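You operate a simulated robot arm through the tools that you are given. There is no shell and no other tool. Be economical: measure what you need, move in short steps, check, and stop when the job is done.

You run a simulated two-armed robot. Do the job below in one go: nothing can be reset, and whatever is moved stays where it is left.

JOB
Pick up the tin labelled "Black Tea" from the top of the dining table with one hand, pass it to the other hand and put it on the top of the side cabinet. Set down upright: what you pick out.

It is judged by the outcome, as a careful person would: the job done as asked, and still so three seconds after it is handed in. It fails if anything else is knocked over, pushed out of place, dropped, spilled or broken.

ROBOT AND FRAMES
Two 6-joint arms with two-finger parallel grippers on one trunk, on a base that drives. Base frame: it is fixed to the floor where the robot stands at the start and does not move with it; the origin is under the middle of the robot, x ahead of it, y to its left, z up. Lengths are in m, angles in degrees, forces in N, time in s.
The left shoulder is at the start at [-0.107, 0.177, 0.71], the right one opposite. With the tool pointing down near the work surface each hand reaches from about 0.1 to 0.68 m from the robot's upright axis, wherever it stands, measured 20 degrees to its own side. Places, roughly: top of the side cabinet (53x25 cm) [0.54, -2.88, 0.62]. Payload 1.57 kg a hand.
The tool frame of a hand sits at the grasp point between the pads (the TCP): z along the fingers, y along the line on which they close. The tips reach 0.03 m beyond it. Largest opening 0.08 m; finger width 0.017, thickness 0.012; the body of the gripper, 0.04 by 0.082 m, starts 0.08 m behind the TCP.
Orientation is that of the tool frame in the base frame, as a unit quaternion [w, x, y, z]. With the fingers straight down and closing along the base's y, the tool's x points along the base's -x, its y along +y and its z along -z.

CONTROLS
- The arms move only by the tool drive_tool. It takes "left_series", "right_series" or both (then of equal length, played together; a hand with none holds still); each is a list of rows, each a list of 7 numbers: the gripper command, from -1 (fully open) to 1 (shut), values between in proportion, then the shift along the tool's x, y, z in units of 150 mm (1.0 is 150 mm), then the turn, a rotation vector about the tool's x, y, z in units of 120 degrees (1.0 is 120 degrees). In form: [[gripper, dx, dy, dz, wx, wy, wz], ...]. A call has 1 to 20 rows; each row is the pose to reach, as a shift and turn from the pose commanded when the call began, along the tool's axes at that moment. A call with a number of a shift or a turn outside -1 to 1 is refused whole. Rows are played at 5 a second. More than 0.05 m and 8.6 degrees between two rows, or a gripper value outside its range, and nothing of the call is played. Where a pose cannot be reached the arm comes as near as it can. A force on the tool above 40 N (or 10 N above the force at the start of the call, whichever is more), or a blocked arm, ends the call early, and 0.2 s more pass. The fingers move at their own pace (about 0.072 m/s each) and stop on an object; they squeeze with about 38 N. The grip force told is the motor's: it shows also when the fingers shut on nothing. Time passes only in rows, and 0.2 s behind the last, so rows that repeat a pose let the fingers close. It gives the time, the measured TCP pose, the force on the tool (base axes), the opening and the grip force at its end, in the units of the frame above (readings bear some noise), with the torque about the TCP (base axes, N m) and any sound that the robot's microphone picked up, and new pictures: "views" is both (left out), scene, wrist or none (wrist: the cameras of the hands that moved).
- Cameras (640 x 400 px; columns grow to the right, rows downward): "scene" is now at [0.0496, -0.0088, 1.4369]; the picture's right is [-0.09, -1.00, 0.00], its down [-0.67, 0.06, -0.74] and it looks along [0.73, -0.06, -0.68] (base axes); focal length 277 px, centre (320, 200). "left" rides on the left gripper at [0.072, 0.007, -0.122] in its tool frame; the picture's right is [-0.09, 1.00, 0.00], its down [-0.84, -0.08, -0.54] and it looks along [-0.54, -0.05, 0.84] (tool axes); focal length 238 px, centre (320, 200). "right" rides on the right gripper at [0.072, -0.007, -0.122] in its tool frame; the picture's right is [0.09, 1.00, 0.00], its down [-0.84, 0.08, -0.54] and it looks along [-0.54, 0.05, 0.84] (tool axes); focal length 238 px, centre (320, 200). There is no depth. A picture from a camera that has moved, and an enlarged one, comes with that camera's place and axes in the base frame and with its lens.
- raise_lower(by): slides the trunk up (or, below 0, down) by that many m; the arms and the scene camera ride with it, the base frame stays. It gives what a move gives, with no picture.
- roll_base(legs): drives the robot by 1 to 6 legs, each [ahead, left, turn to the left] in m, m and degrees, along the robot's own axes; the way and the turn of a leg run together, so that a leg with both is an arc; at most 1.5 m and 180 degrees a leg. The arms and the cameras ride along, it lands a little off, and it stops where it bumps. It gives what a move gives, and a new picture of the scene camera.
- turn_head(pan, tilt): turns the head with the scene camera to pan (to the left, within 143 degrees either way) and tilt (down, from -29 to 69), counted from straight ahead of the robot. It gives what a move gives, and a new picture of the scene camera.
- inspect(camera, box): a new picture of the part [left, top, right, bottom] of that camera's present view, enlarged. No time passes.
- sign_off(): hands the job in; it is judged then, once.

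Go step by step. Nothing tells you exact positions but the pictures and the camera data: compare them with the known pose of the tool, close in by small moves and look again before you grip or let go. The budget is 120 turns and 260 pictures, counting those below and the enlarged ones. Unless the task says otherwise, let go and move clear before handing in, and close with one line.

The tools are called after "Request:" as name(argument=value, ...) on one line, values as JSON. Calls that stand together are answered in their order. drive_tool: Moves the arms, as the interface text tells. Its arguments: {"type":"object","properties":{"left_series":{"type":"array","items":{"type":"array","items":{"type":"number"}}},"right_series":{"type":"array","items":{"type":"array","items":{"type":"number"}}},"views":{"type":"string","enum":["both","scene","wrist","none"]}},"required":[]} The other tools are called the same way: raise_lower (by) slides the trunk up or down; roll_base (legs) drives the base; turn_head (pan, tilt) turns the head that bears the scene camera; inspect (camera, box) takes an enlarged picture of a part of a camera's view; sign_off () hands the job in.

At the start:

```text
t: 0.0
left_ee_pos: [0.4563, 0.102, 1.0014]
left_orientation: [-0.001, 0.0, 1.0, 0.0]
left_wrist_force: [-0.1, 0.1, -0.3]
left_torque: [0.02, 0.02, -0.03]
left_grip_width: 0.0801
left_grasp_force: 0.1
right_ee_pos: [0.4346, -0.1981, 1.0413]
right_orientation: [0.0, -0.001, 1.0, 0.0]
right_wrist_force: [-0.3, 0.2, -0.9]
right_torque: [0.02, 0.01, 0.02]
right_grip_width: 0.0799
right_grasp_force: 0.0
trunk travel left (down, up): [-0.15, 0.178]
robot x, y, heading: [-0.0003, 0.0035, 0.0]
head pan, tilt: [-5.1, 42.5]
```

scene: 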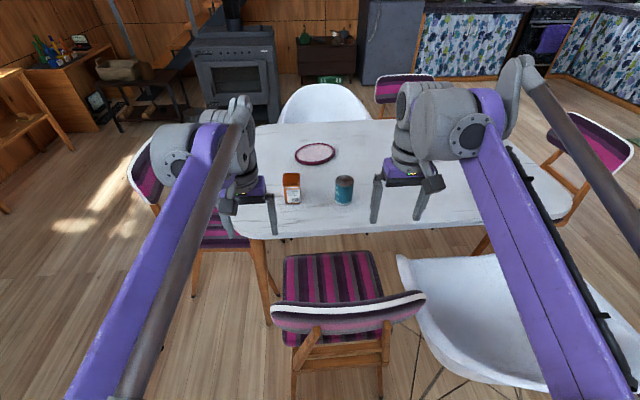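
right: 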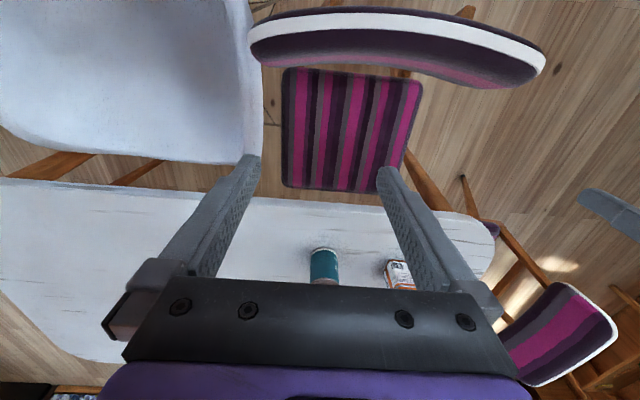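
left: 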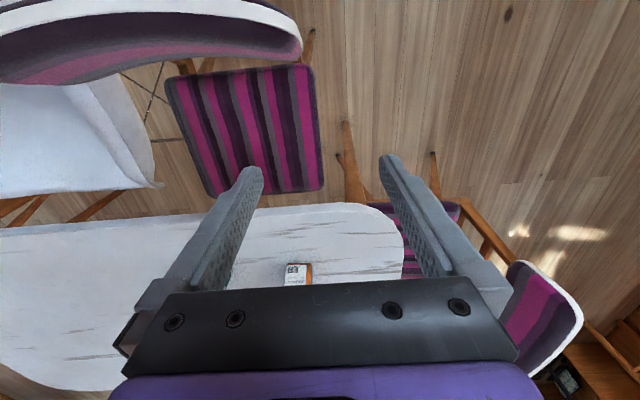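

I see an orange/white packet and a teal tin on the table near the near edge; I'll enlarge them to read the labels.

Request:
inspect(camera="scene", box=[260, 130, 380, 220])

Request:
inspect(camera="right", box=[280, 220, 440, 300])

```text
4.44 times, centred on (320, 175) of scene
camera zoom: at [0.0496, -0.0088, 1.4369], right [-0.09, -1.0, 0.0], down [-0.67, 0.06, -0.74], along [0.73, -0.06, -0.68], focal length 1232 px, centre (320, 311)
```

zoom: 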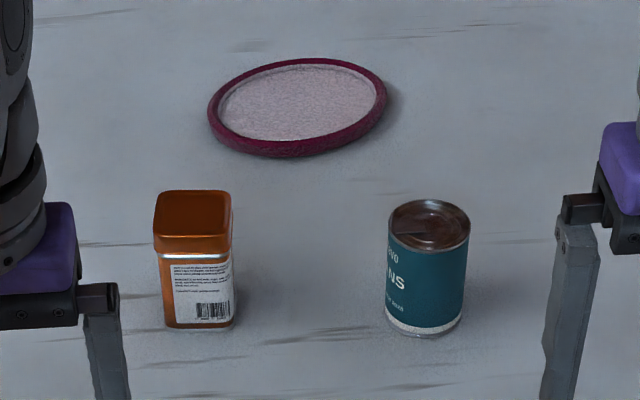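

```text
4.00 times, centred on (360, 260) of right
camera zoom: at [0.3636, -0.2039, 1.1639], right [-0.09, 1.0, 0.0], down [0.84, 0.08, 0.54], along [0.54, 0.05, -0.84], focal length 953 px, centre (160, -40)
```

zoom: 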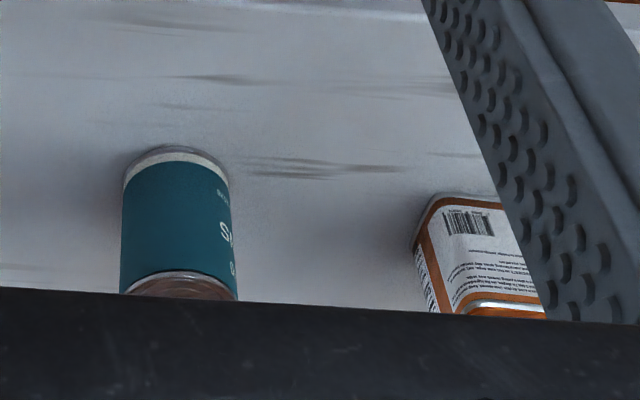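

The teal tin reads "...NS" (beans?), and the orange tin shows only its back label; I put it near (0.79, 0.02, table ~0.755), out of easy reach. I'll look down and around to learn the free floor and whether other tins exist.

Request:
turn_head(pan=10, tilt=69)

Request:
turn_head(pan=40, tilt=50)

Request:
turn_head(pan=-80, tilt=35)

```text
t: 0.9
left_ee_pos: [0.4559, 0.1011, 1.0013]
left_orientation: [0.0, 0.0, 1.0, 0.0]
left_wrist_force: [-0.5, -0.3, -0.1]
left_torque: [0.01, -0.01, 0.0]
left_grip_width: 0.0799
left_grasp_force: 0.0
right_ee_pos: [0.4344, -0.1969, 1.042]
right_orientation: [0.0, 0.0, 1.0, 0.0]
right_wrist_force: [0.4, -0.2, 0.4]
right_torque: [0.0, -0.01, 0.02]
right_grip_width: 0.0798
right_grasp_force: 0.0
trunk travel left (down, up): [-0.15, 0.178]
robot x, y, heading: [0.0008, -0.0007, -0.2]
head pan, tilt: [10.0, 68.8]
camera scene: at [0.0218, 0.0082, 1.4045], right [0.17, -0.98, 0.0], down [-0.92, -0.16, -0.36], along [0.36, 0.06, -0.93], focal length 277 px, centre (320, 200)
```

scene: 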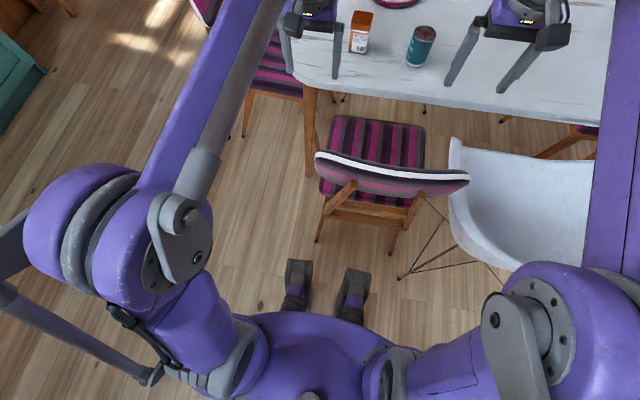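

```text
t: 1.9
left_ee_pos: [0.4564, 0.1022, 1.0015]
left_orientation: [-0.001, 0.0, 1.0, 0.0]
left_wrist_force: [-0.2, -0.6, -0.4]
left_torque: [0.0, -0.01, -0.01]
left_grip_width: 0.0801
left_grasp_force: 0.0
right_ee_pos: [0.4346, -0.197, 1.042]
right_orientation: [0.0, 0.0, 1.0, 0.0]
right_wrist_force: [0.2, -0.4, 0.4]
right_torque: [-0.01, 0.04, 0.02]
right_grip_width: 0.0799
right_grasp_force: 0.0
trunk travel left (down, up): [-0.15, 0.178]
robot x, y, heading: [0.0017, -0.0001, 0.2]
head pan, tilt: [40.0, 50.0]
camera scene: at [0.0257, 0.0479, 1.4263], right [0.64, -0.77, 0.0], down [-0.59, -0.49, -0.64], along [0.49, 0.41, -0.77], focal length 277 px, centre (320, 200)
```

scene: 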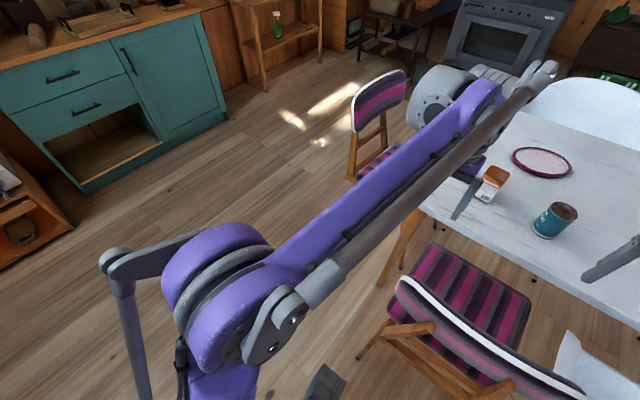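

```text
t: 3.9
left_ee_pos: [0.4569, 0.1016, 1.0007]
left_orientation: [0.0, 0.0, 1.0, 0.0]
left_wrist_force: [0.2, 0.1, 0.2]
left_torque: [0.02, 0.01, 0.0]
left_grip_width: 0.08
left_grasp_force: 0.1
right_ee_pos: [0.4339, -0.1979, 1.0423]
right_orientation: [0.0, 0.0, 1.0, 0.0]
right_wrist_force: [-0.3, 0.7, -0.4]
right_torque: [-0.04, -0.01, -0.01]
right_grip_width: 0.08
right_grasp_force: 0.2
trunk travel left (down, up): [-0.15, 0.178]
robot x, y, heading: [0.0006, -0.0011, -0.1]
head pan, tilt: [-80.0, 35.0]
camera scene: at [-0.018, -0.0882, 1.4481], right [-0.98, -0.17, 0.0], down [-0.1, 0.56, -0.82], along [0.14, -0.81, -0.57], focal length 277 px, centre (320, 200)
```

scene: 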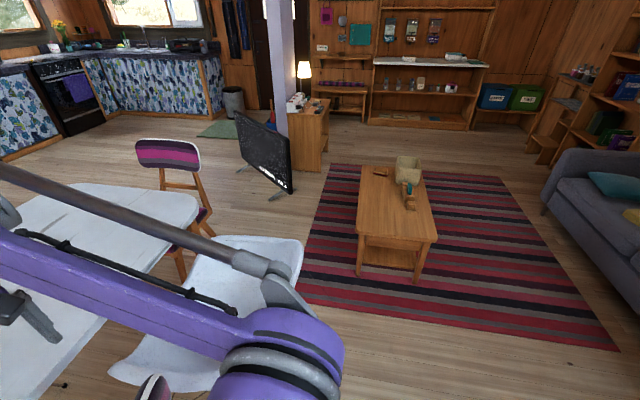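

Free floor is ahead-left, beside the near chair. I'll slide left and then forward to bring the tin in reach of the right hand, with the head looking at the table.

Request:
roll_base(legs=[[0, 0.38, 0]])

Request:
turn_head(pan=-25, tilt=60)

```text
t: 7.7
left_ee_pos: [0.4569, 0.4781, 1.002]
left_orientation: [0.0, -0.002, 1.0, 0.0]
left_wrist_force: [0.5, -0.5, -0.1]
left_torque: [0.04, 0.0, 0.01]
left_grip_width: 0.0799
left_grasp_force: 0.1
right_ee_pos: [0.4352, 0.1776, 1.0413]
right_orientation: [-0.001, -0.002, 1.0, 0.001]
right_wrist_force: [-0.3, 0.0, 0.1]
right_torque: [-0.01, 0.01, 0.0]
right_grip_width: 0.0801
right_grasp_force: 0.1
trunk travel left (down, up): [-0.15, 0.178]
robot x, y, heading: [-0.0003, 0.3711, 0.3]
head pan, tilt: [-80.0, 35.0]
camera scene: at [-0.0183, 0.2855, 1.4481], right [-0.98, -0.18, 0.0], down [-0.1, 0.56, -0.82], along [0.14, -0.81, -0.57], focal length 277 px, centre (320, 200)
```

scene: 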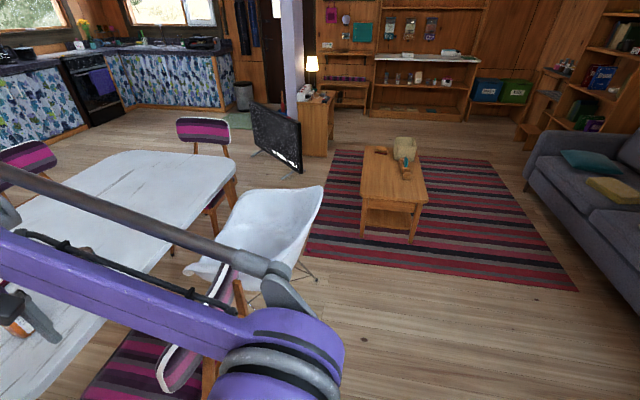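

```text
t: 8.9
left_ee_pos: [0.4549, 0.4755, 1.002]
left_orientation: [0.0, -0.001, 1.0, 0.0]
left_wrist_force: [0.0, -0.1, -0.4]
left_torque: [0.0, 0.01, 0.01]
left_grip_width: 0.0799
left_grasp_force: 0.0
right_ee_pos: [0.4336, 0.178, 1.0431]
right_orientation: [0.0, -0.002, 1.0, 0.0]
right_wrist_force: [0.9, -0.3, 0.3]
right_torque: [-0.02, 0.0, 0.02]
right_grip_width: 0.0801
right_grasp_force: 0.0
trunk travel left (down, up): [-0.15, 0.178]
robot x, y, heading: [0.001, 0.373, 0.4]
head pan, tilt: [-25.0, 60.0]
camera scene: at [0.0266, 0.3439, 1.4138], right [-0.42, -0.91, 0.0], down [-0.79, 0.36, -0.5], along [0.45, -0.21, -0.87], focal length 277 px, centre (320, 200)
```

scene: 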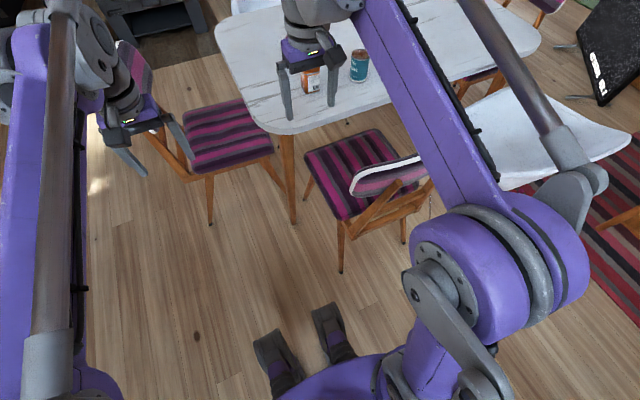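

The way ahead is clear on both sides; I'll move forward 0.25 m.

Request:
roll_base(legs=[[0.25, 0.0, 0]])

Request:
turn_head(pan=-30, tilt=48)

```text
t: 10.8
left_ee_pos: [0.7065, 0.4765, 1.0019]
left_orientation: [0.0, -0.002, 1.0, 0.0]
left_wrist_force: [-0.2, 0.2, -0.1]
left_torque: [-0.01, 0.02, -0.01]
left_grip_width: 0.0797
left_grasp_force: 0.0
right_ee_pos: [0.6862, 0.178, 1.0426]
right_orientation: [0.0, -0.001, 1.0, 0.0]
right_wrist_force: [-0.4, -0.3, 0.9]
right_torque: [0.03, 0.01, 0.02]
right_grip_width: 0.0797
right_grasp_force: 0.0
trunk travel left (down, up): [-0.15, 0.178]
robot x, y, heading: [0.2483, 0.3766, 0.1]
head pan, tilt: [-25.0, 60.0]
camera scene: at [0.2782, 0.3447, 1.4138], right [-0.42, -0.91, 0.0], down [-0.79, 0.36, -0.5], along [0.45, -0.21, -0.87], focal length 277 px, centre (320, 200)
```

scene: 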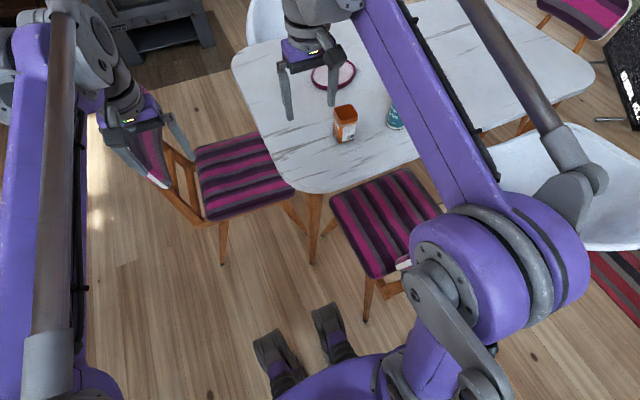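

```text
t: 11.5
left_ee_pos: [0.706, 0.4765, 1.0029]
left_orientation: [0.0, -0.002, 1.0, 0.0]
left_wrist_force: [0.5, 0.3, 0.5]
left_torque: [0.02, 0.01, -0.01]
left_grip_width: 0.0801
left_grasp_force: 0.1
right_ee_pos: [0.6854, 0.1784, 1.0437]
right_orientation: [0.0, -0.001, 1.0, 0.0]
right_wrist_force: [0.2, 0.1, 0.3]
right_torque: [0.0, -0.01, 0.03]
right_grip_width: 0.0799
right_grasp_force: 0.1
trunk travel left (down, up): [-0.15, 0.178]
robot x, y, heading: [0.2493, 0.3766, 0.1]
head pan, tilt: [-30.0, 48.0]
camera scene: at [0.2852, 0.3335, 1.429], right [-0.5, -0.87, 0.0], down [-0.65, 0.37, -0.67], along [0.58, -0.33, -0.74], focal length 277 px, centre (320, 200)
```

scene: 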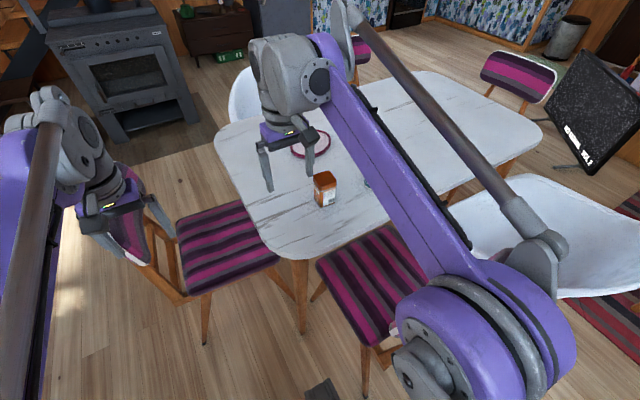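

Good access. I'll read both tins' labels from here.

Request:
inspect(camera="scene", box=[290, 160, 370, 215])

Request:
inspect(camera="right", box=[0, 0, 640, 400])

```text
7.27 times, centred on (330, 188) of scene
camera zoom: at [0.2852, 0.3335, 1.429], right [-0.5, -0.87, 0.0], down [-0.65, 0.37, -0.67], along [0.58, -0.33, -0.74], focal length 2017 px, centre (247, 291)
```

zoom: 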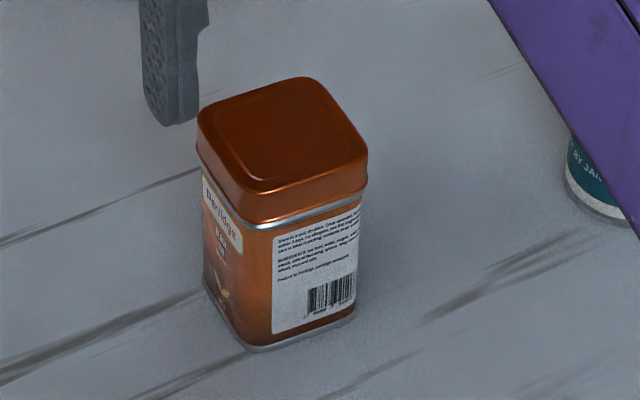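

```text
1.00 times, centred on (320, 200) of right (not enlarged: the box is as wide or as high as the picture)
camera zoom: at [0.6145, 0.1715, 1.164], right [-0.1, 1.0, 0.0], down [0.84, 0.08, 0.54], along [0.54, 0.05, -0.84], focal length 238 px, centre (320, 200)
```

zoom: 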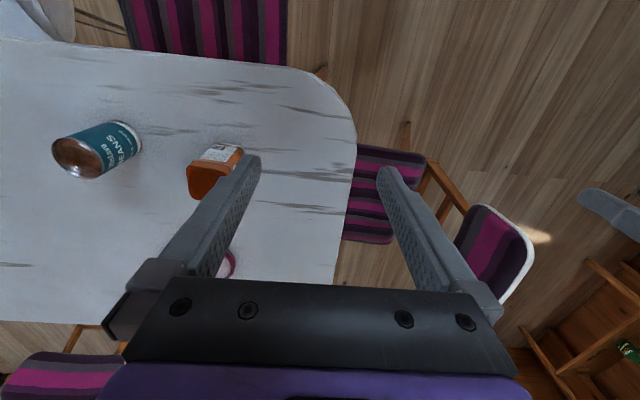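

The side label reads like "Merridge … Tea"; the other is "BEANS". The orange tin is at about (0.80, 0.02), 5 cm wide, top ~0.853, rotated slightly. I'll bring the right hand above it.

Request:
drive_tool(right_series=[[-1, -0.128, -0.153, 0.1, 0, 0, 0.01], [-1, -0.256, -0.307, 0.2, 0, 0, 0.02], [-1, -0.384, -0.46, 0.3, 0, 0, 0.03], [-1, -0.511, -0.613, 0.4, 0, 0, 0.04], [-1, -0.639, -0.767, 0.5, 0, 0, 0.05], [-1, -0.767, -0.92, 0.6, 0, 0, 0.05], [-1, -0.767, -0.92, 0.6, 0, 0, 0.05]])

Request:
inspect(camera="scene", box=[280, 145, 380, 215])

```text
t: 13.1
left_ee_pos: [0.706, 0.4778, 1.0026]
left_orientation: [0.0, -0.003, 1.0, 0.0]
left_wrist_force: [0.5, -0.2, -0.7]
left_torque: [0.05, 0.03, -0.02]
left_grip_width: 0.08
left_grasp_force: 0.1
right_ee_pos: [0.8016, 0.0399, 0.9533]
right_orientation: [0.0, 0.05, 0.999, 0.001]
right_wrist_force: [0.3, -0.2, -0.1]
right_torque: [-0.01, -0.01, -0.01]
right_grip_width: 0.08
right_grasp_force: 0.1
trunk travel left (down, up): [-0.15, 0.178]
robot x, y, heading: [0.2465, 0.3739, 0.2]
head pan, tilt: [-30.0, 48.0]
camera scene: at [0.2848, 0.3339, 1.4291], right [-0.5, -0.87, 0.0], down [-0.64, 0.37, -0.67], along [0.58, -0.33, -0.74], focal length 277 px, centre (320, 200)
camera right: at [0.7297, 0.0419, 1.0755], right [0.01, 1.0, 0.0], down [0.84, -0.01, 0.54], along [0.54, -0.01, -0.84], focal length 238 px, centre (320, 200)
```

scene: 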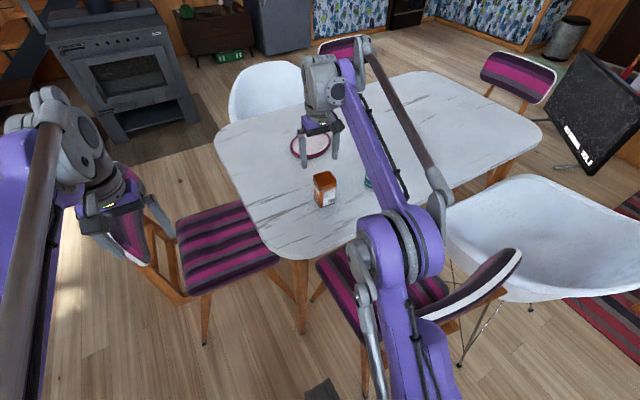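
right: 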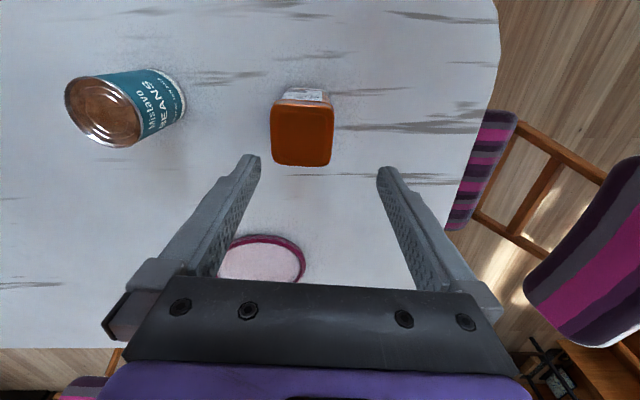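

```text
5.71 times, centred on (330, 180) of scene
camera zoom: at [0.2848, 0.3339, 1.4291], right [-0.5, -0.87, 0.0], down [-0.64, 0.37, -0.67], along [0.58, -0.33, -0.74], focal length 1584 px, centre (263, 314)
```

zoom: 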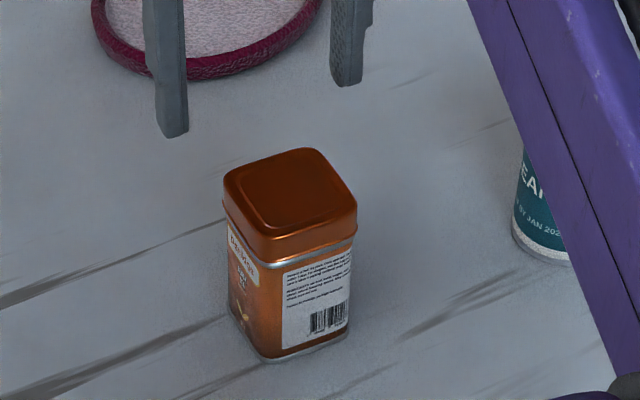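

The wrist view gives lid centre (0.802, 0.023) and a well-aligned tin. I'll shift 17 mm, descend so the fingers take the upper half, then close.

Request:
drive_tool(right_series=[[-1, 0, -0.113, 0.05, 0, 0, 0], [-1, 0, -0.113, 0.3, 0, 0, 0], [-1, 0, -0.113, 0.5, 0, 0, 0], [-1, 0, -0.113, 0.7, 0, 0, 0], [-1, 0, -0.113, 0.85, 0, 0, 0], [-1, 0, -0.113, 0.85, 0, 0, 0]])

Request:
inspect(camera="scene", box=[280, 145, 380, 215])

```text
t: 14.5
left_ee_pos: [0.7056, 0.4775, 1.0026]
left_orientation: [-0.001, -0.002, 1.0, 0.0]
left_wrist_force: [0.1, -0.2, 1.2]
left_torque: [-0.03, -0.03, 0.02]
left_grip_width: 0.0798
left_grasp_force: 0.1
right_ee_pos: [0.798, 0.024, 0.8271]
right_orientation: [0.0, 0.051, 0.999, 0.0]
right_wrist_force: [-1.0, -0.1, -0.3]
right_torque: [0.0, 0.0, -0.03]
right_grip_width: 0.0798
right_grasp_force: 0.0
trunk travel left (down, up): [-0.15, 0.178]
robot x, y, heading: [0.2499, 0.373, 0.2]
head pan, tilt: [-30.0, 48.0]
camera scene: at [0.2852, 0.3336, 1.4291], right [-0.5, -0.87, 0.0], down [-0.64, 0.37, -0.67], along [0.58, -0.33, -0.74], focal length 277 px, centre (320, 200)
camera right: at [0.7269, 0.0259, 0.9484], right [0.01, 1.0, 0.0], down [0.84, -0.01, 0.54], along [0.54, -0.01, -0.84], focal length 238 px, centre (320, 200)
```

scene: 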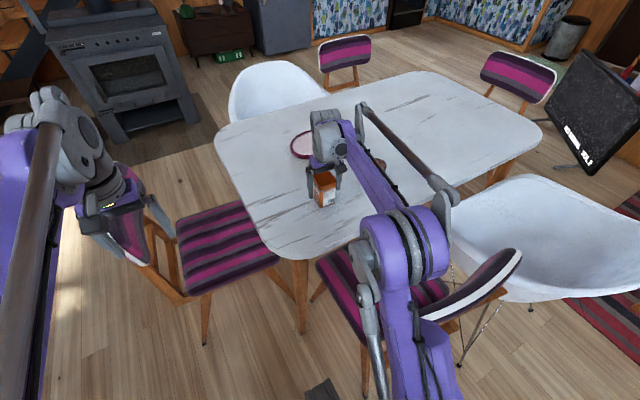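
right: 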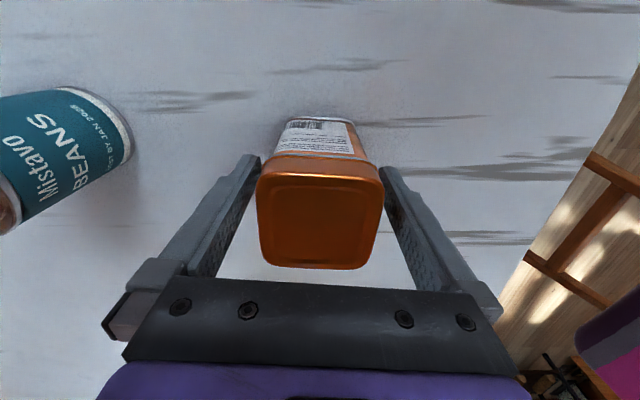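

```text
5.71 times, centred on (330, 180) of scene
camera zoom: at [0.2852, 0.3336, 1.4291], right [-0.5, -0.87, 0.0], down [-0.64, 0.37, -0.67], along [0.58, -0.33, -0.74], focal length 1584 px, centre (263, 314)
```

zoom: 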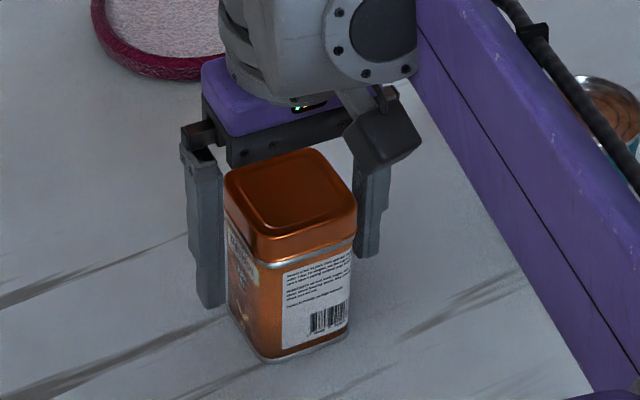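

Fingers straddle the tin centrally. Closing, then a small lift.

Request:
drive_tool(right_series=[[1, 0, 0, 0, 0, 0, 0], [1, 0, 0, 0, 0, 0, 0], [1, 0, 0, 0, 0, 0, 0], [1, 0, 0, 0, 0, 0, 0]], views="none")

Request:
drive_tool(right_series=[[1, 0, 0, -0.1, 0, 0, 0], [1, 0, 0, -0.3, 0, 0, 0], [1, 0, 0, -0.6, 0, 0, 0], [1, 0, 0, -0.9, 0, 0, 0], [1, 0, 0, -0.9, 0, 0, 0]])

```text
t: 15.5
left_ee_pos: [0.7064, 0.4774, 1.0014]
left_orientation: [0.0, -0.002, 1.0, 0.0]
left_wrist_force: [0.1, -0.3, 0.3]
left_torque: [0.03, -0.02, -0.02]
left_grip_width: 0.08
left_grasp_force: 0.1
right_ee_pos: [0.7984, 0.024, 0.8276]
right_orientation: [0.0, 0.051, 0.999, 0.0]
right_wrist_force: [0.0, -0.3, 0.1]
right_torque: [0.01, -0.01, 0.0]
right_grip_width: 0.0597
right_grasp_force: 38.7
trunk travel left (down, up): [-0.15, 0.178]
robot x, y, heading: [0.2521, 0.3764, 0.0]
head pan, tilt: [-30.0, 48.0]
```

```text
t: 16.7
left_ee_pos: [0.7063, 0.4771, 1.0016]
left_orientation: [0.0, -0.002, 1.0, 0.0]
left_wrist_force: [0.9, -0.2, -1.0]
left_torque: [-0.04, 0.02, -0.01]
left_grip_width: 0.0796
left_grasp_force: 0.1
right_ee_pos: [0.7983, 0.021, 0.9612]
right_orientation: [-0.001, 0.051, 0.999, 0.0]
right_wrist_force: [-0.5, 0.4, -1.7]
right_torque: [-0.01, 0.02, 0.02]
right_grip_width: 0.0597
right_grasp_force: 38.2
trunk travel left (down, up): [-0.15, 0.178]
robot x, y, heading: [0.2527, 0.3751, 0.5]
head pan, tilt: [-30.0, 48.0]
camera scene: at [0.2856, 0.3334, 1.4291], right [-0.5, -0.87, 0.0], down [-0.64, 0.37, -0.67], along [0.58, -0.33, -0.74], focal length 277 px, centre (320, 200)
camera right: at [0.7277, 0.0226, 1.0834], right [0.01, 1.0, 0.0], down [0.84, -0.01, 0.54], along [0.54, -0.01, -0.84], focal length 238 px, centre (320, 200)
```

scene: 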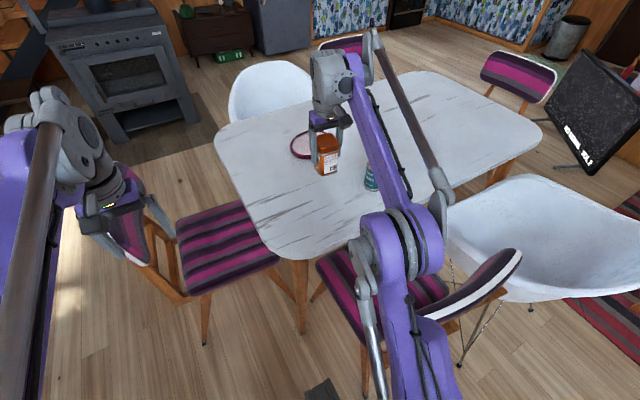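
right: 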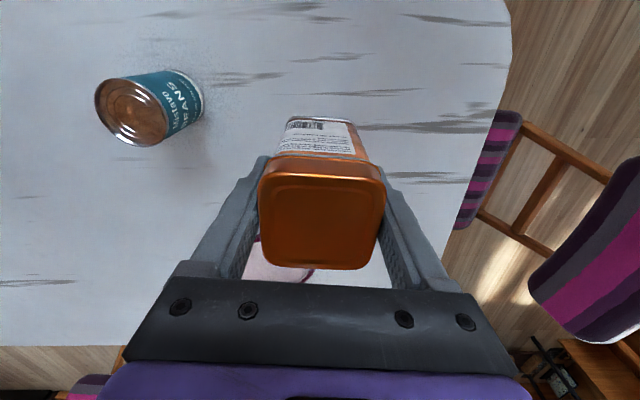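

The tin is held firmly (width 60 mm). Now I'll turn the left hand to point rightwards (fingers toward -y, tilted 25° down) for the handover, away from the right hand; also read the label.

Request:
drive_tool(left_series=[[-1, 0, 0.062, 0, 0.032, 0.032, -0.051], [-1, 0, 0.123, 0, 0.065, 0.065, -0.102], [-1, 0, 0.185, 0, 0.097, 0.097, -0.153], [-1, 0, 0.246, 0, 0.13, 0.13, -0.203], [-1, 0, 0.31, 0, 0.162, 0.162, -0.254], [-1, 0, 0.37, 0, 0.194, 0.194, -0.305], [-1, 0, 0.43, 0, 0.227, 0.227, -0.356], [-1, 0, 0.49, 0, 0.259, 0.259, -0.407], [-1, 0, 0.55, 0, 0.291, 0.291, -0.458], [-1, 0, 0.6, 0, 0.324, 0.324, -0.508], [-1, 0, 0.65, 0, 0.356, 0.356, -0.559], [-1, 0, 0.7, 0, 0.389, 0.389, -0.61], [-1, 0, 0.7, 0, 0.421, 0.421, -0.661], [-1, 0, 0.7, 0, 0.421, 0.421, -0.661]])

Request:
inspect(camera="scene", box=[295, 120, 355, 185])

```text
t: 19.7
left_ee_pos: [0.7067, 0.5824, 1.0009]
left_orientation: [0.379, 0.598, -0.595, 0.381]
left_wrist_force: [-0.9, -0.9, -0.3]
left_torque: [-0.01, -0.03, 0.01]
left_grip_width: 0.0799
left_grasp_force: 0.0
right_ee_pos: [0.7991, 0.0217, 0.9599]
right_orientation: [0.0, 0.051, 0.999, 0.0]
right_wrist_force: [0.0, 0.2, -2.6]
right_torque: [-0.03, -0.02, 0.05]
right_grip_width: 0.0595
right_grasp_force: 38.4
trunk travel left (down, up): [-0.15, 0.178]
robot x, y, heading: [0.2503, 0.3725, 0.2]
head pan, tilt: [-30.0, 48.0]
camera scene: at [0.2857, 0.3334, 1.4291], right [-0.5, -0.87, 0.0], down [-0.64, 0.37, -0.67], along [0.58, -0.33, -0.74], focal length 277 px, centre (320, 200)
camera left: at [0.6987, 0.6604, 1.1188], right [-1.0, 0.03, -0.08], down [0.07, 0.84, -0.53], along [0.05, -0.53, -0.84], focal length 238 px, centre (320, 200)
```

scene: 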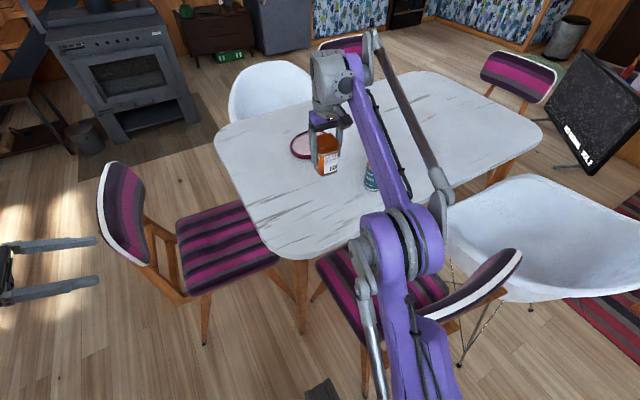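
left: 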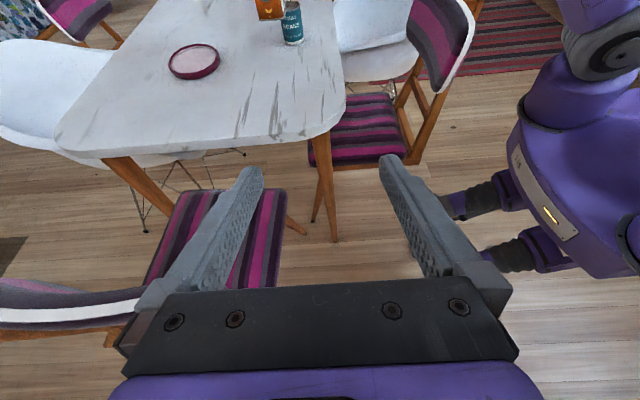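

```text
6.15 times, centred on (325, 152) of scene
camera zoom: at [0.2857, 0.3334, 1.4291], right [-0.5, -0.87, 0.0], down [-0.64, 0.37, -0.67], along [0.58, -0.33, -0.74], focal length 1706 px, centre (289, 492)
```

zoom: 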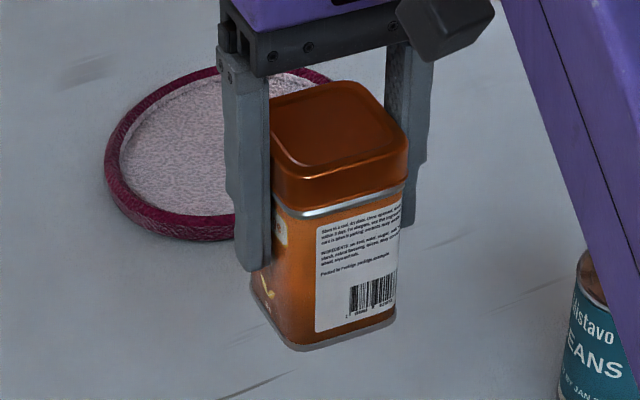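

Left hand pose reached well. Now I carry the tin to the handover spot ahead of the robot, at about (0.74, 0.30, 1.0), squaring the tin to the axes.

Request:
drive_tool(right_series=[[1, 0.058, 0.18, -0.027, 0, 0, -0.01], [1, 0.117, 0.364, -0.053, 0, 0, -0.02], [1, 0.175, 0.545, -0.08, 0, 0, -0.03], [1, 0.234, 0.727, -0.107, 0, 0, -0.04], [1, 0.292, 0.909, -0.133, 0, 0, -0.05], [1, 0.292, 0.909, -0.133, 0, 0, -0.05]], views="none")

Request:
drive_tool(right_series=[[1, 0.04, 0.187, -0.027, 0, 0, 0], [1, 0.08, 0.373, -0.053, 0, 0, 0], [1, 0.12, 0.56, -0.08, 0, 0, 0], [1, 0.16, 0.747, -0.107, 0, 0, 0], [1, 0.2, 0.933, -0.133, 0, 0, 0], [1, 0.2, 0.933, -0.133, 0, 0, 0]])

Request:
turn_head(pan=5, tilt=45)

Request:
inspect(camera="left", box=[0, 0, 640, 400])

```text
t: 21.1
left_ee_pos: [0.7066, 0.5808, 1.0013]
left_orientation: [0.38, 0.597, -0.595, 0.381]
left_wrist_force: [0.1, 0.2, -0.1]
left_torque: [0.0, -0.02, 0.0]
left_grip_width: 0.0799
left_grasp_force: 0.1
right_ee_pos: [0.7715, 0.1635, 0.9811]
right_orientation: [-0.001, -0.002, 1.0, 0.0]
right_wrist_force: [0.1, 0.5, -1.6]
right_torque: [-0.01, 0.02, 0.01]
right_grip_width: 0.0594
right_grasp_force: 38.2
trunk travel left (down, up): [-0.15, 0.178]
robot x, y, heading: [0.2473, 0.3772, 0.2]
head pan, tilt: [-30.0, 48.0]
```

```text
t: 22.5
left_ee_pos: [0.705, 0.5821, 1.0004]
left_orientation: [0.379, 0.598, -0.595, 0.38]
left_wrist_force: [0.3, -0.5, -0.5]
left_torque: [-0.02, 0.01, 0.02]
left_grip_width: 0.0799
left_grasp_force: 0.0
right_ee_pos: [0.7383, 0.3026, 1.0018]
right_orientation: [-0.001, -0.001, 1.0, 0.0]
right_wrist_force: [0.1, 0.0, -2.5]
right_torque: [-0.01, -0.03, 0.0]
right_grip_width: 0.0594
right_grasp_force: 38.2
trunk travel left (down, up): [-0.15, 0.178]
robot x, y, heading: [0.2485, 0.3802, -0.1]
head pan, tilt: [-30.0, 48.0]
camera scene: at [0.2856, 0.3331, 1.4291], right [-0.5, -0.87, 0.0], down [-0.64, 0.37, -0.67], along [0.58, -0.33, -0.74], focal length 277 px, centre (320, 200)
camera right: at [0.668, 0.2969, 1.1236], right [-0.09, 1.0, 0.0], down [0.84, 0.08, 0.54], along [0.54, 0.05, -0.84], focal length 238 px, centre (320, 200)
```

scene: 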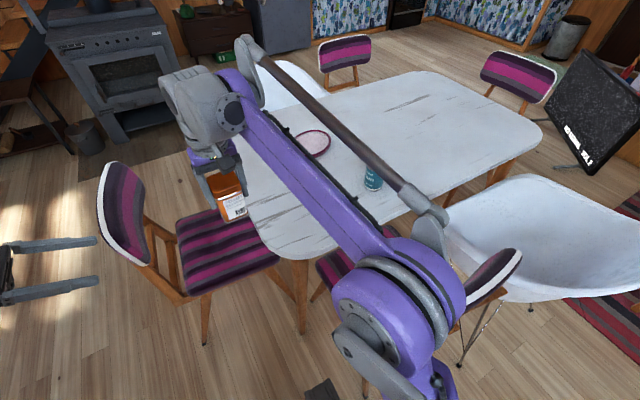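
right: 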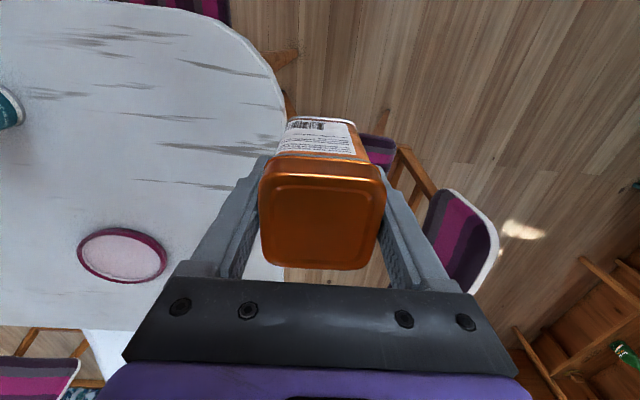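

```text
t: 23.5
left_ee_pos: [0.7056, 0.5809, 1.0004]
left_orientation: [0.38, 0.597, -0.595, 0.381]
left_wrist_force: [-0.7, 0.1, 0.4]
left_torque: [-0.02, 0.02, 0.02]
left_grip_width: 0.0799
left_grasp_force: 0.1
right_ee_pos: [0.7386, 0.3036, 1.0012]
right_orientation: [0.0, -0.002, 1.0, 0.0]
right_wrist_force: [-0.5, 0.1, -2.4]
right_torque: [0.02, 0.04, -0.02]
right_grip_width: 0.0595
right_grasp_force: 38.2
trunk travel left (down, up): [-0.15, 0.178]
robot x, y, heading: [0.2525, 0.3769, 0.1]
head pan, tilt: [5.0, 45.0]
camera scene: at [0.2982, 0.3799, 1.4333], right [0.09, -1.0, 0.0], down [-0.7, -0.06, -0.71], along [0.7, 0.06, -0.71], focal length 277 px, centre (320, 200)
```

scene: 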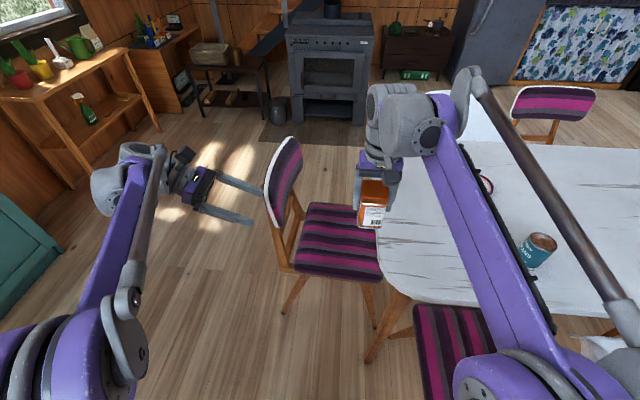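

```text
1.00 times, centred on (320, 200) of left (not enlarged: the box is as wide or as high as the picture)
camera zoom: at [0.6986, 0.6603, 1.1188], right [-1.0, 0.04, -0.08], down [0.08, 0.85, -0.53], along [0.05, -0.53, -0.84], focal length 238 px, centre (320, 200)
```

zoom: 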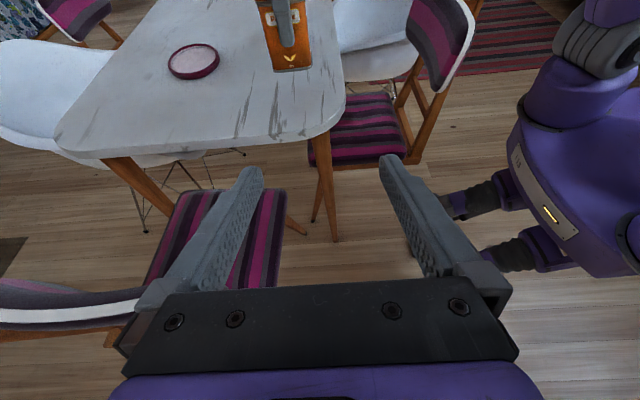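

The tea tin hangs at about x 0.743, y 0.304, bottom z ≈ 0.93. I'll line up the left hand with its lower half, staying ~10 cm short.

Request:
drive_tool(left_series=[[-1, 0.073, -0.249, 0.05, 0, 0, 0], [-1, 0.073, -0.249, 0.3, 0, 0, 0], [-1, 0.073, -0.249, 0.55, 0, 0, 0], [-1, 0.073, -0.249, 0.8, 0, 0, 0], [-1, 0.073, -0.249, 0.929, 0, 0, 0], [-1, 0.073, -0.249, 0.929, 0, 0, 0]])

Request:
inspect(camera="scene", box=[220, 100, 420, 260])

```text
t: 24.9
left_ee_pos: [0.7443, 0.4484, 0.9514]
left_orientation: [0.379, 0.597, -0.595, 0.381]
left_wrist_force: [-0.7, 0.3, -0.3]
left_torque: [0.0, -0.02, -0.02]
left_grip_width: 0.08
left_grasp_force: 0.1
right_ee_pos: [0.7393, 0.3036, 1.0025]
right_orientation: [0.0, -0.001, 1.0, 0.0]
right_wrist_force: [-0.8, -0.2, -3.1]
right_torque: [0.01, 0.02, 0.02]
right_grip_width: 0.0597
right_grasp_force: 38.1
trunk travel left (down, up): [-0.15, 0.178]
robot x, y, heading: [0.2532, 0.3769, 0.0]
head pan, tilt: [5.0, 45.0]
camera scene: at [0.2982, 0.3801, 1.4333], right [0.09, -1.0, 0.0], down [-0.7, -0.06, -0.71], along [0.7, 0.06, -0.71], focal length 277 px, centre (320, 200)
camera left: at [0.7364, 0.5258, 1.0693], right [-1.0, 0.04, -0.08], down [0.08, 0.85, -0.53], along [0.05, -0.53, -0.84], focal length 238 px, centre (320, 200)
```

scene: 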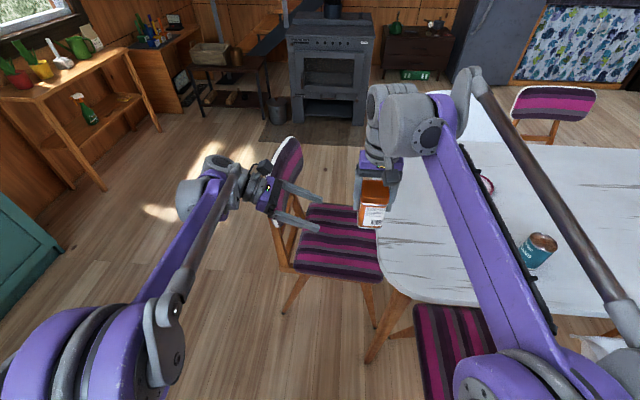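
left: 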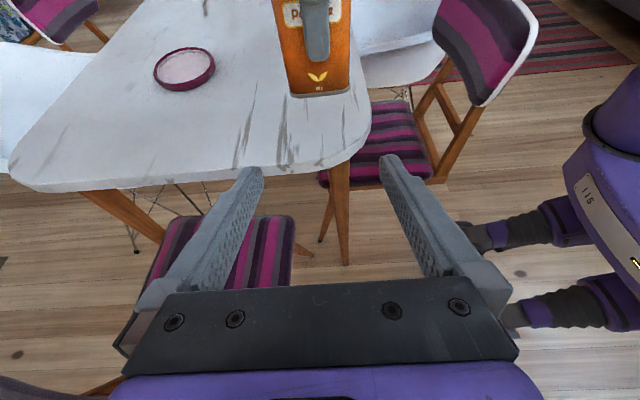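

```text
2.50 times, centred on (320, 180) of scene
camera zoom: at [0.2982, 0.3801, 1.4333], right [0.09, -1.0, 0.0], down [-0.7, -0.06, -0.71], along [0.7, 0.06, -0.71], focal length 693 px, centre (320, 250)
```

zoom: 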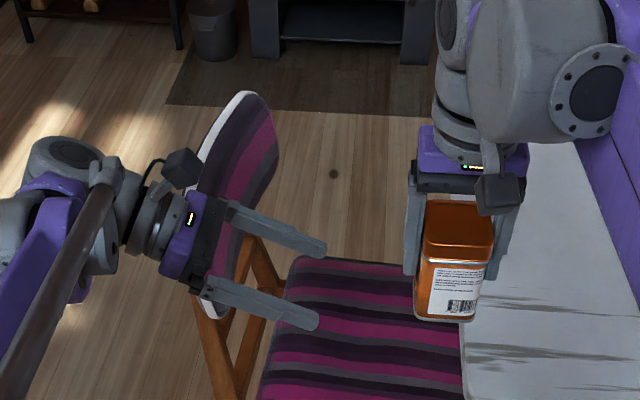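

Alignment is good (tin about 54 mm wide between the 80 mm opening). I advance horizontally to put the left pads around the lower half.

Request:
drive_tool(left_series=[[-1, 0.06, 0.02, 0.125, 0, 0, 0], [-1, 0.13, 0.02, 0.268, 0, 0, 0], [-1, 0.2, 0.02, 0.412, 0, 0, 0], [-1, 0.26, 0.02, 0.536, 0, 0, 0], [-1, 0.3, 0.02, 0.619, 0, 0, 0], [-1, 0.3, 0.02, 0.619, 0, 0, 0]])

Request:
inspect(camera="scene", box=[280, 120, 440, 240])

```text
t: 26.3
left_ee_pos: [0.742, 0.3466, 0.9558]
left_orientation: [0.379, 0.598, -0.595, 0.381]
left_wrist_force: [0.0, 0.2, 0.8]
left_torque: [0.01, -0.03, 0.05]
left_grip_width: 0.08
left_grasp_force: 0.0
right_ee_pos: [0.74, 0.3038, 1.0031]
right_orientation: [0.0, -0.002, 1.0, 0.0]
right_wrist_force: [-0.4, 0.3, -3.0]
right_torque: [-0.01, 0.04, 0.0]
right_grip_width: 0.0598
right_grasp_force: 37.4
trunk travel left (down, up): [-0.15, 0.178]
robot x, y, heading: [0.2504, 0.3751, 0.4]
head pan, tilt: [5.0, 45.0]
camera scene: at [0.2981, 0.3801, 1.4333], right [0.09, -1.0, 0.0], down [-0.7, -0.06, -0.71], along [0.7, 0.06, -0.71], focal length 277 px, centre (320, 200)
camera left: at [0.7341, 0.4258, 1.0722], right [-1.0, 0.04, -0.08], down [0.07, 0.85, -0.53], along [0.05, -0.53, -0.84], focal length 238 px, centre (320, 200)
```

scene: 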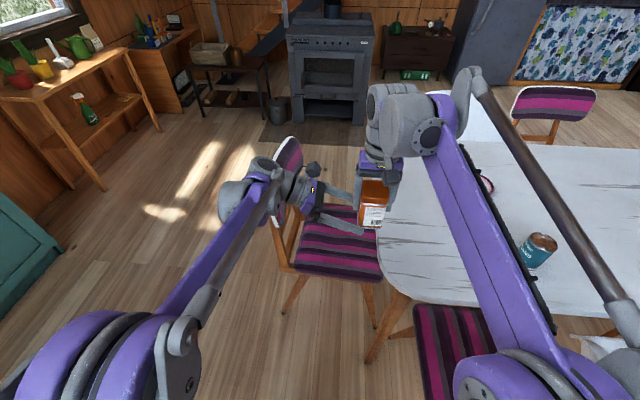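
left: 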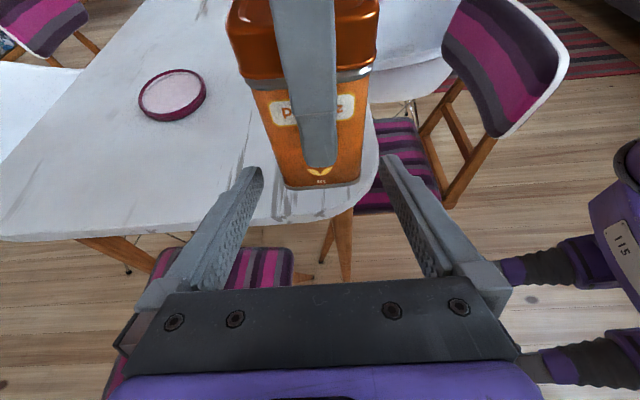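

```text
3.33 times, centred on (360, 180) of scene
camera zoom: at [0.2981, 0.3801, 1.4333], right [0.09, -1.0, 0.0], down [-0.7, -0.06, -0.71], along [0.7, 0.06, -0.71], focal length 924 px, centre (187, 267)
```

zoom: 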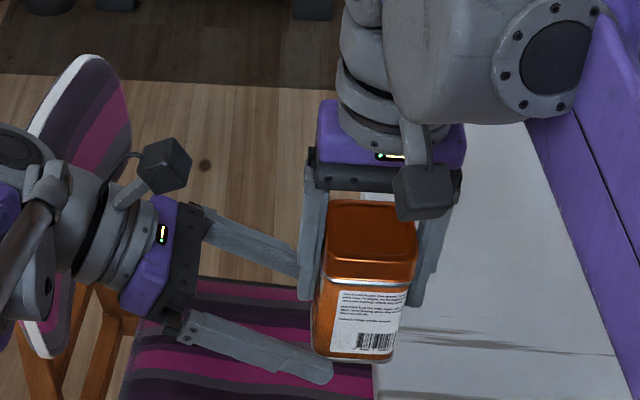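

Still clear; the bottom is ~0.938 so current height suits. Advance the last 32 mm and look.

Request:
drive_tool(left_series=[[-1, 0.03, 0, 0.065, 0, 0, 0], [-1, 0.06, 0, 0.13, 0, 0, 0], [-1, 0.085, 0, 0.2, 0, 0, 0], [-1, 0.085, 0, 0.2, 0, 0, 0]])

Request:
inspect(camera="scene", box=[280, 120, 440, 240])

```text
t: 27.3
left_ee_pos: [0.7418, 0.317, 0.9531]
left_orientation: [0.379, 0.598, -0.595, 0.381]
left_wrist_force: [-0.8, 0.3, -0.2]
left_torque: [0.01, -0.01, 0.01]
left_grip_width: 0.08
left_grasp_force: 0.0
right_ee_pos: [0.7386, 0.3044, 1.0018]
right_orientation: [0.001, -0.002, 1.0, 0.001]
right_wrist_force: [-0.2, 0.2, -2.7]
right_torque: [-0.01, -0.02, -0.03]
right_grip_width: 0.0593
right_grasp_force: 37.8
trunk travel left (down, up): [-0.15, 0.178]
robot x, y, heading: [0.2489, 0.3709, -0.1]
head pan, tilt: [5.0, 45.0]
camera scene: at [0.2982, 0.3801, 1.4333], right [0.09, -1.0, 0.0], down [-0.7, -0.06, -0.71], along [0.7, 0.06, -0.71], focal length 277 px, centre (320, 200)
camera left: at [0.733, 0.3949, 1.071], right [-1.0, 0.04, -0.08], down [0.08, 0.85, -0.53], along [0.05, -0.53, -0.84], focal length 238 px, centre (320, 200)
```

scene: 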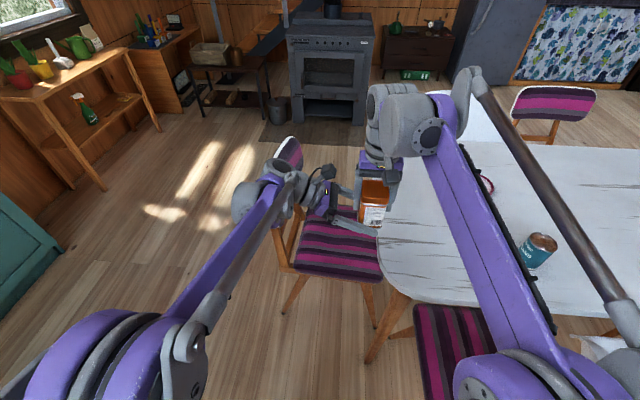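
left: 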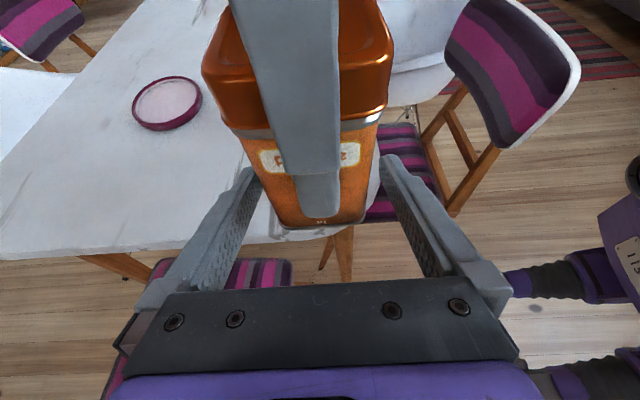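

```text
3.33 times, centred on (360, 180) of scene
camera zoom: at [0.2982, 0.3801, 1.4333], right [0.09, -1.0, 0.0], down [-0.7, -0.06, -0.71], along [0.7, 0.06, -0.71], focal length 924 px, centre (187, 267)
```

zoom: 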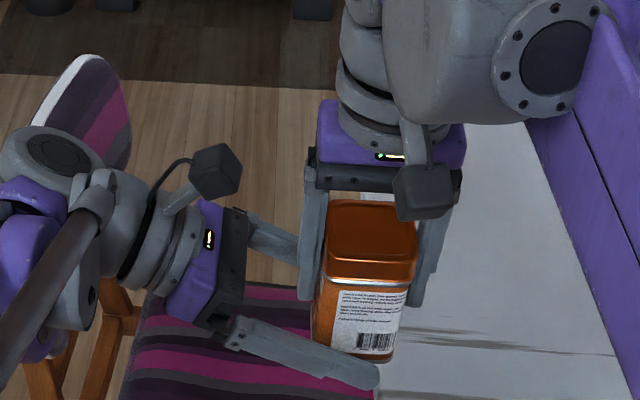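

The pads straddle the tin but sit a little low, so I raise 8 mm and close the left gripper, both hands holding.

Request:
drive_tool(left_series=[[-1, 0.048, 0, -0.023, 0, 0, 0], [-1, 0.048, 0, -0.023, 0, 0, 0], [0, 0.048, 0, -0.023, 0, 0, 0], [0.3, 0.048, 0, -0.023, 0, 0, 0], [1, 0.048, 0, -0.023, 0, 0, 0], [1, 0.048, 0, -0.023, 0, 0, 0], [1, 0.048, 0, -0.023, 0, 0, 0]])

Request:
inspect(camera="scene", box=[280, 120, 440, 240])

```text
t: 28.9
left_ee_pos: [0.7403, 0.3166, 0.9613]
left_orientation: [0.379, 0.598, -0.595, 0.381]
left_wrist_force: [-2.2, -0.2, 1.4]
left_torque: [-0.01, -0.23, 0.03]
left_grip_width: 0.0553
left_grasp_force: 37.5
right_ee_pos: [0.739, 0.3025, 1.0017]
right_orientation: [0.0, -0.001, 1.0, -0.001]
right_wrist_force: [2.3, 0.3, -3.1]
right_torque: [0.0, 0.11, -0.06]
right_grip_width: 0.0596
right_grasp_force: 37.9
trunk travel left (down, up): [-0.15, 0.178]
robot x, y, heading: [0.2483, 0.3732, 0.2]
head pan, tilt: [5.0, 45.0]
camera scene: at [0.2982, 0.38, 1.4333], right [0.09, -1.0, 0.0], down [-0.7, -0.06, -0.71], along [0.7, 0.06, -0.71], focal length 277 px, centre (320, 200)
camera left: at [0.734, 0.3945, 1.0789], right [-1.0, 0.04, -0.08], down [0.08, 0.85, -0.53], along [0.05, -0.53, -0.84], focal length 238 px, centre (320, 200)
```

scene: 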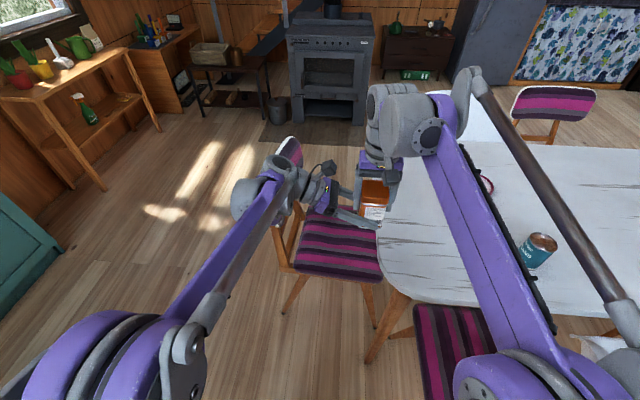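
left: 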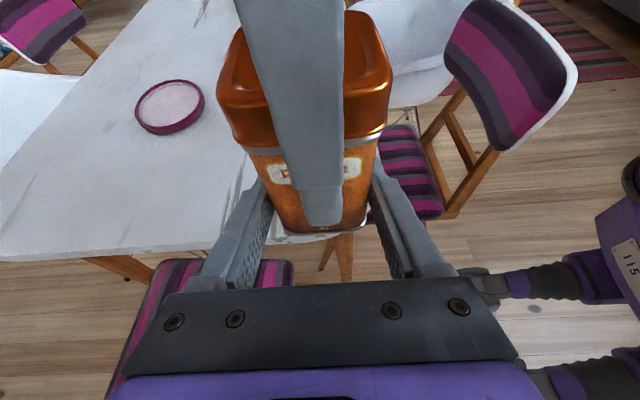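

```text
3.33 times, centred on (360, 180) of scene
camera zoom: at [0.2982, 0.38, 1.4333], right [0.09, -1.0, 0.0], down [-0.7, -0.06, -0.71], along [0.7, 0.06, -0.71], focal length 924 px, centre (187, 267)
```

zoom: 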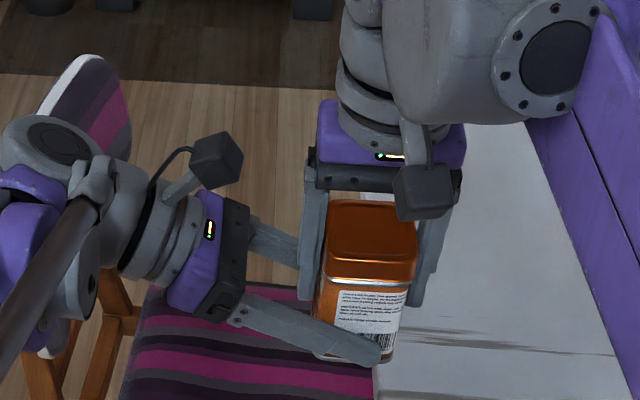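

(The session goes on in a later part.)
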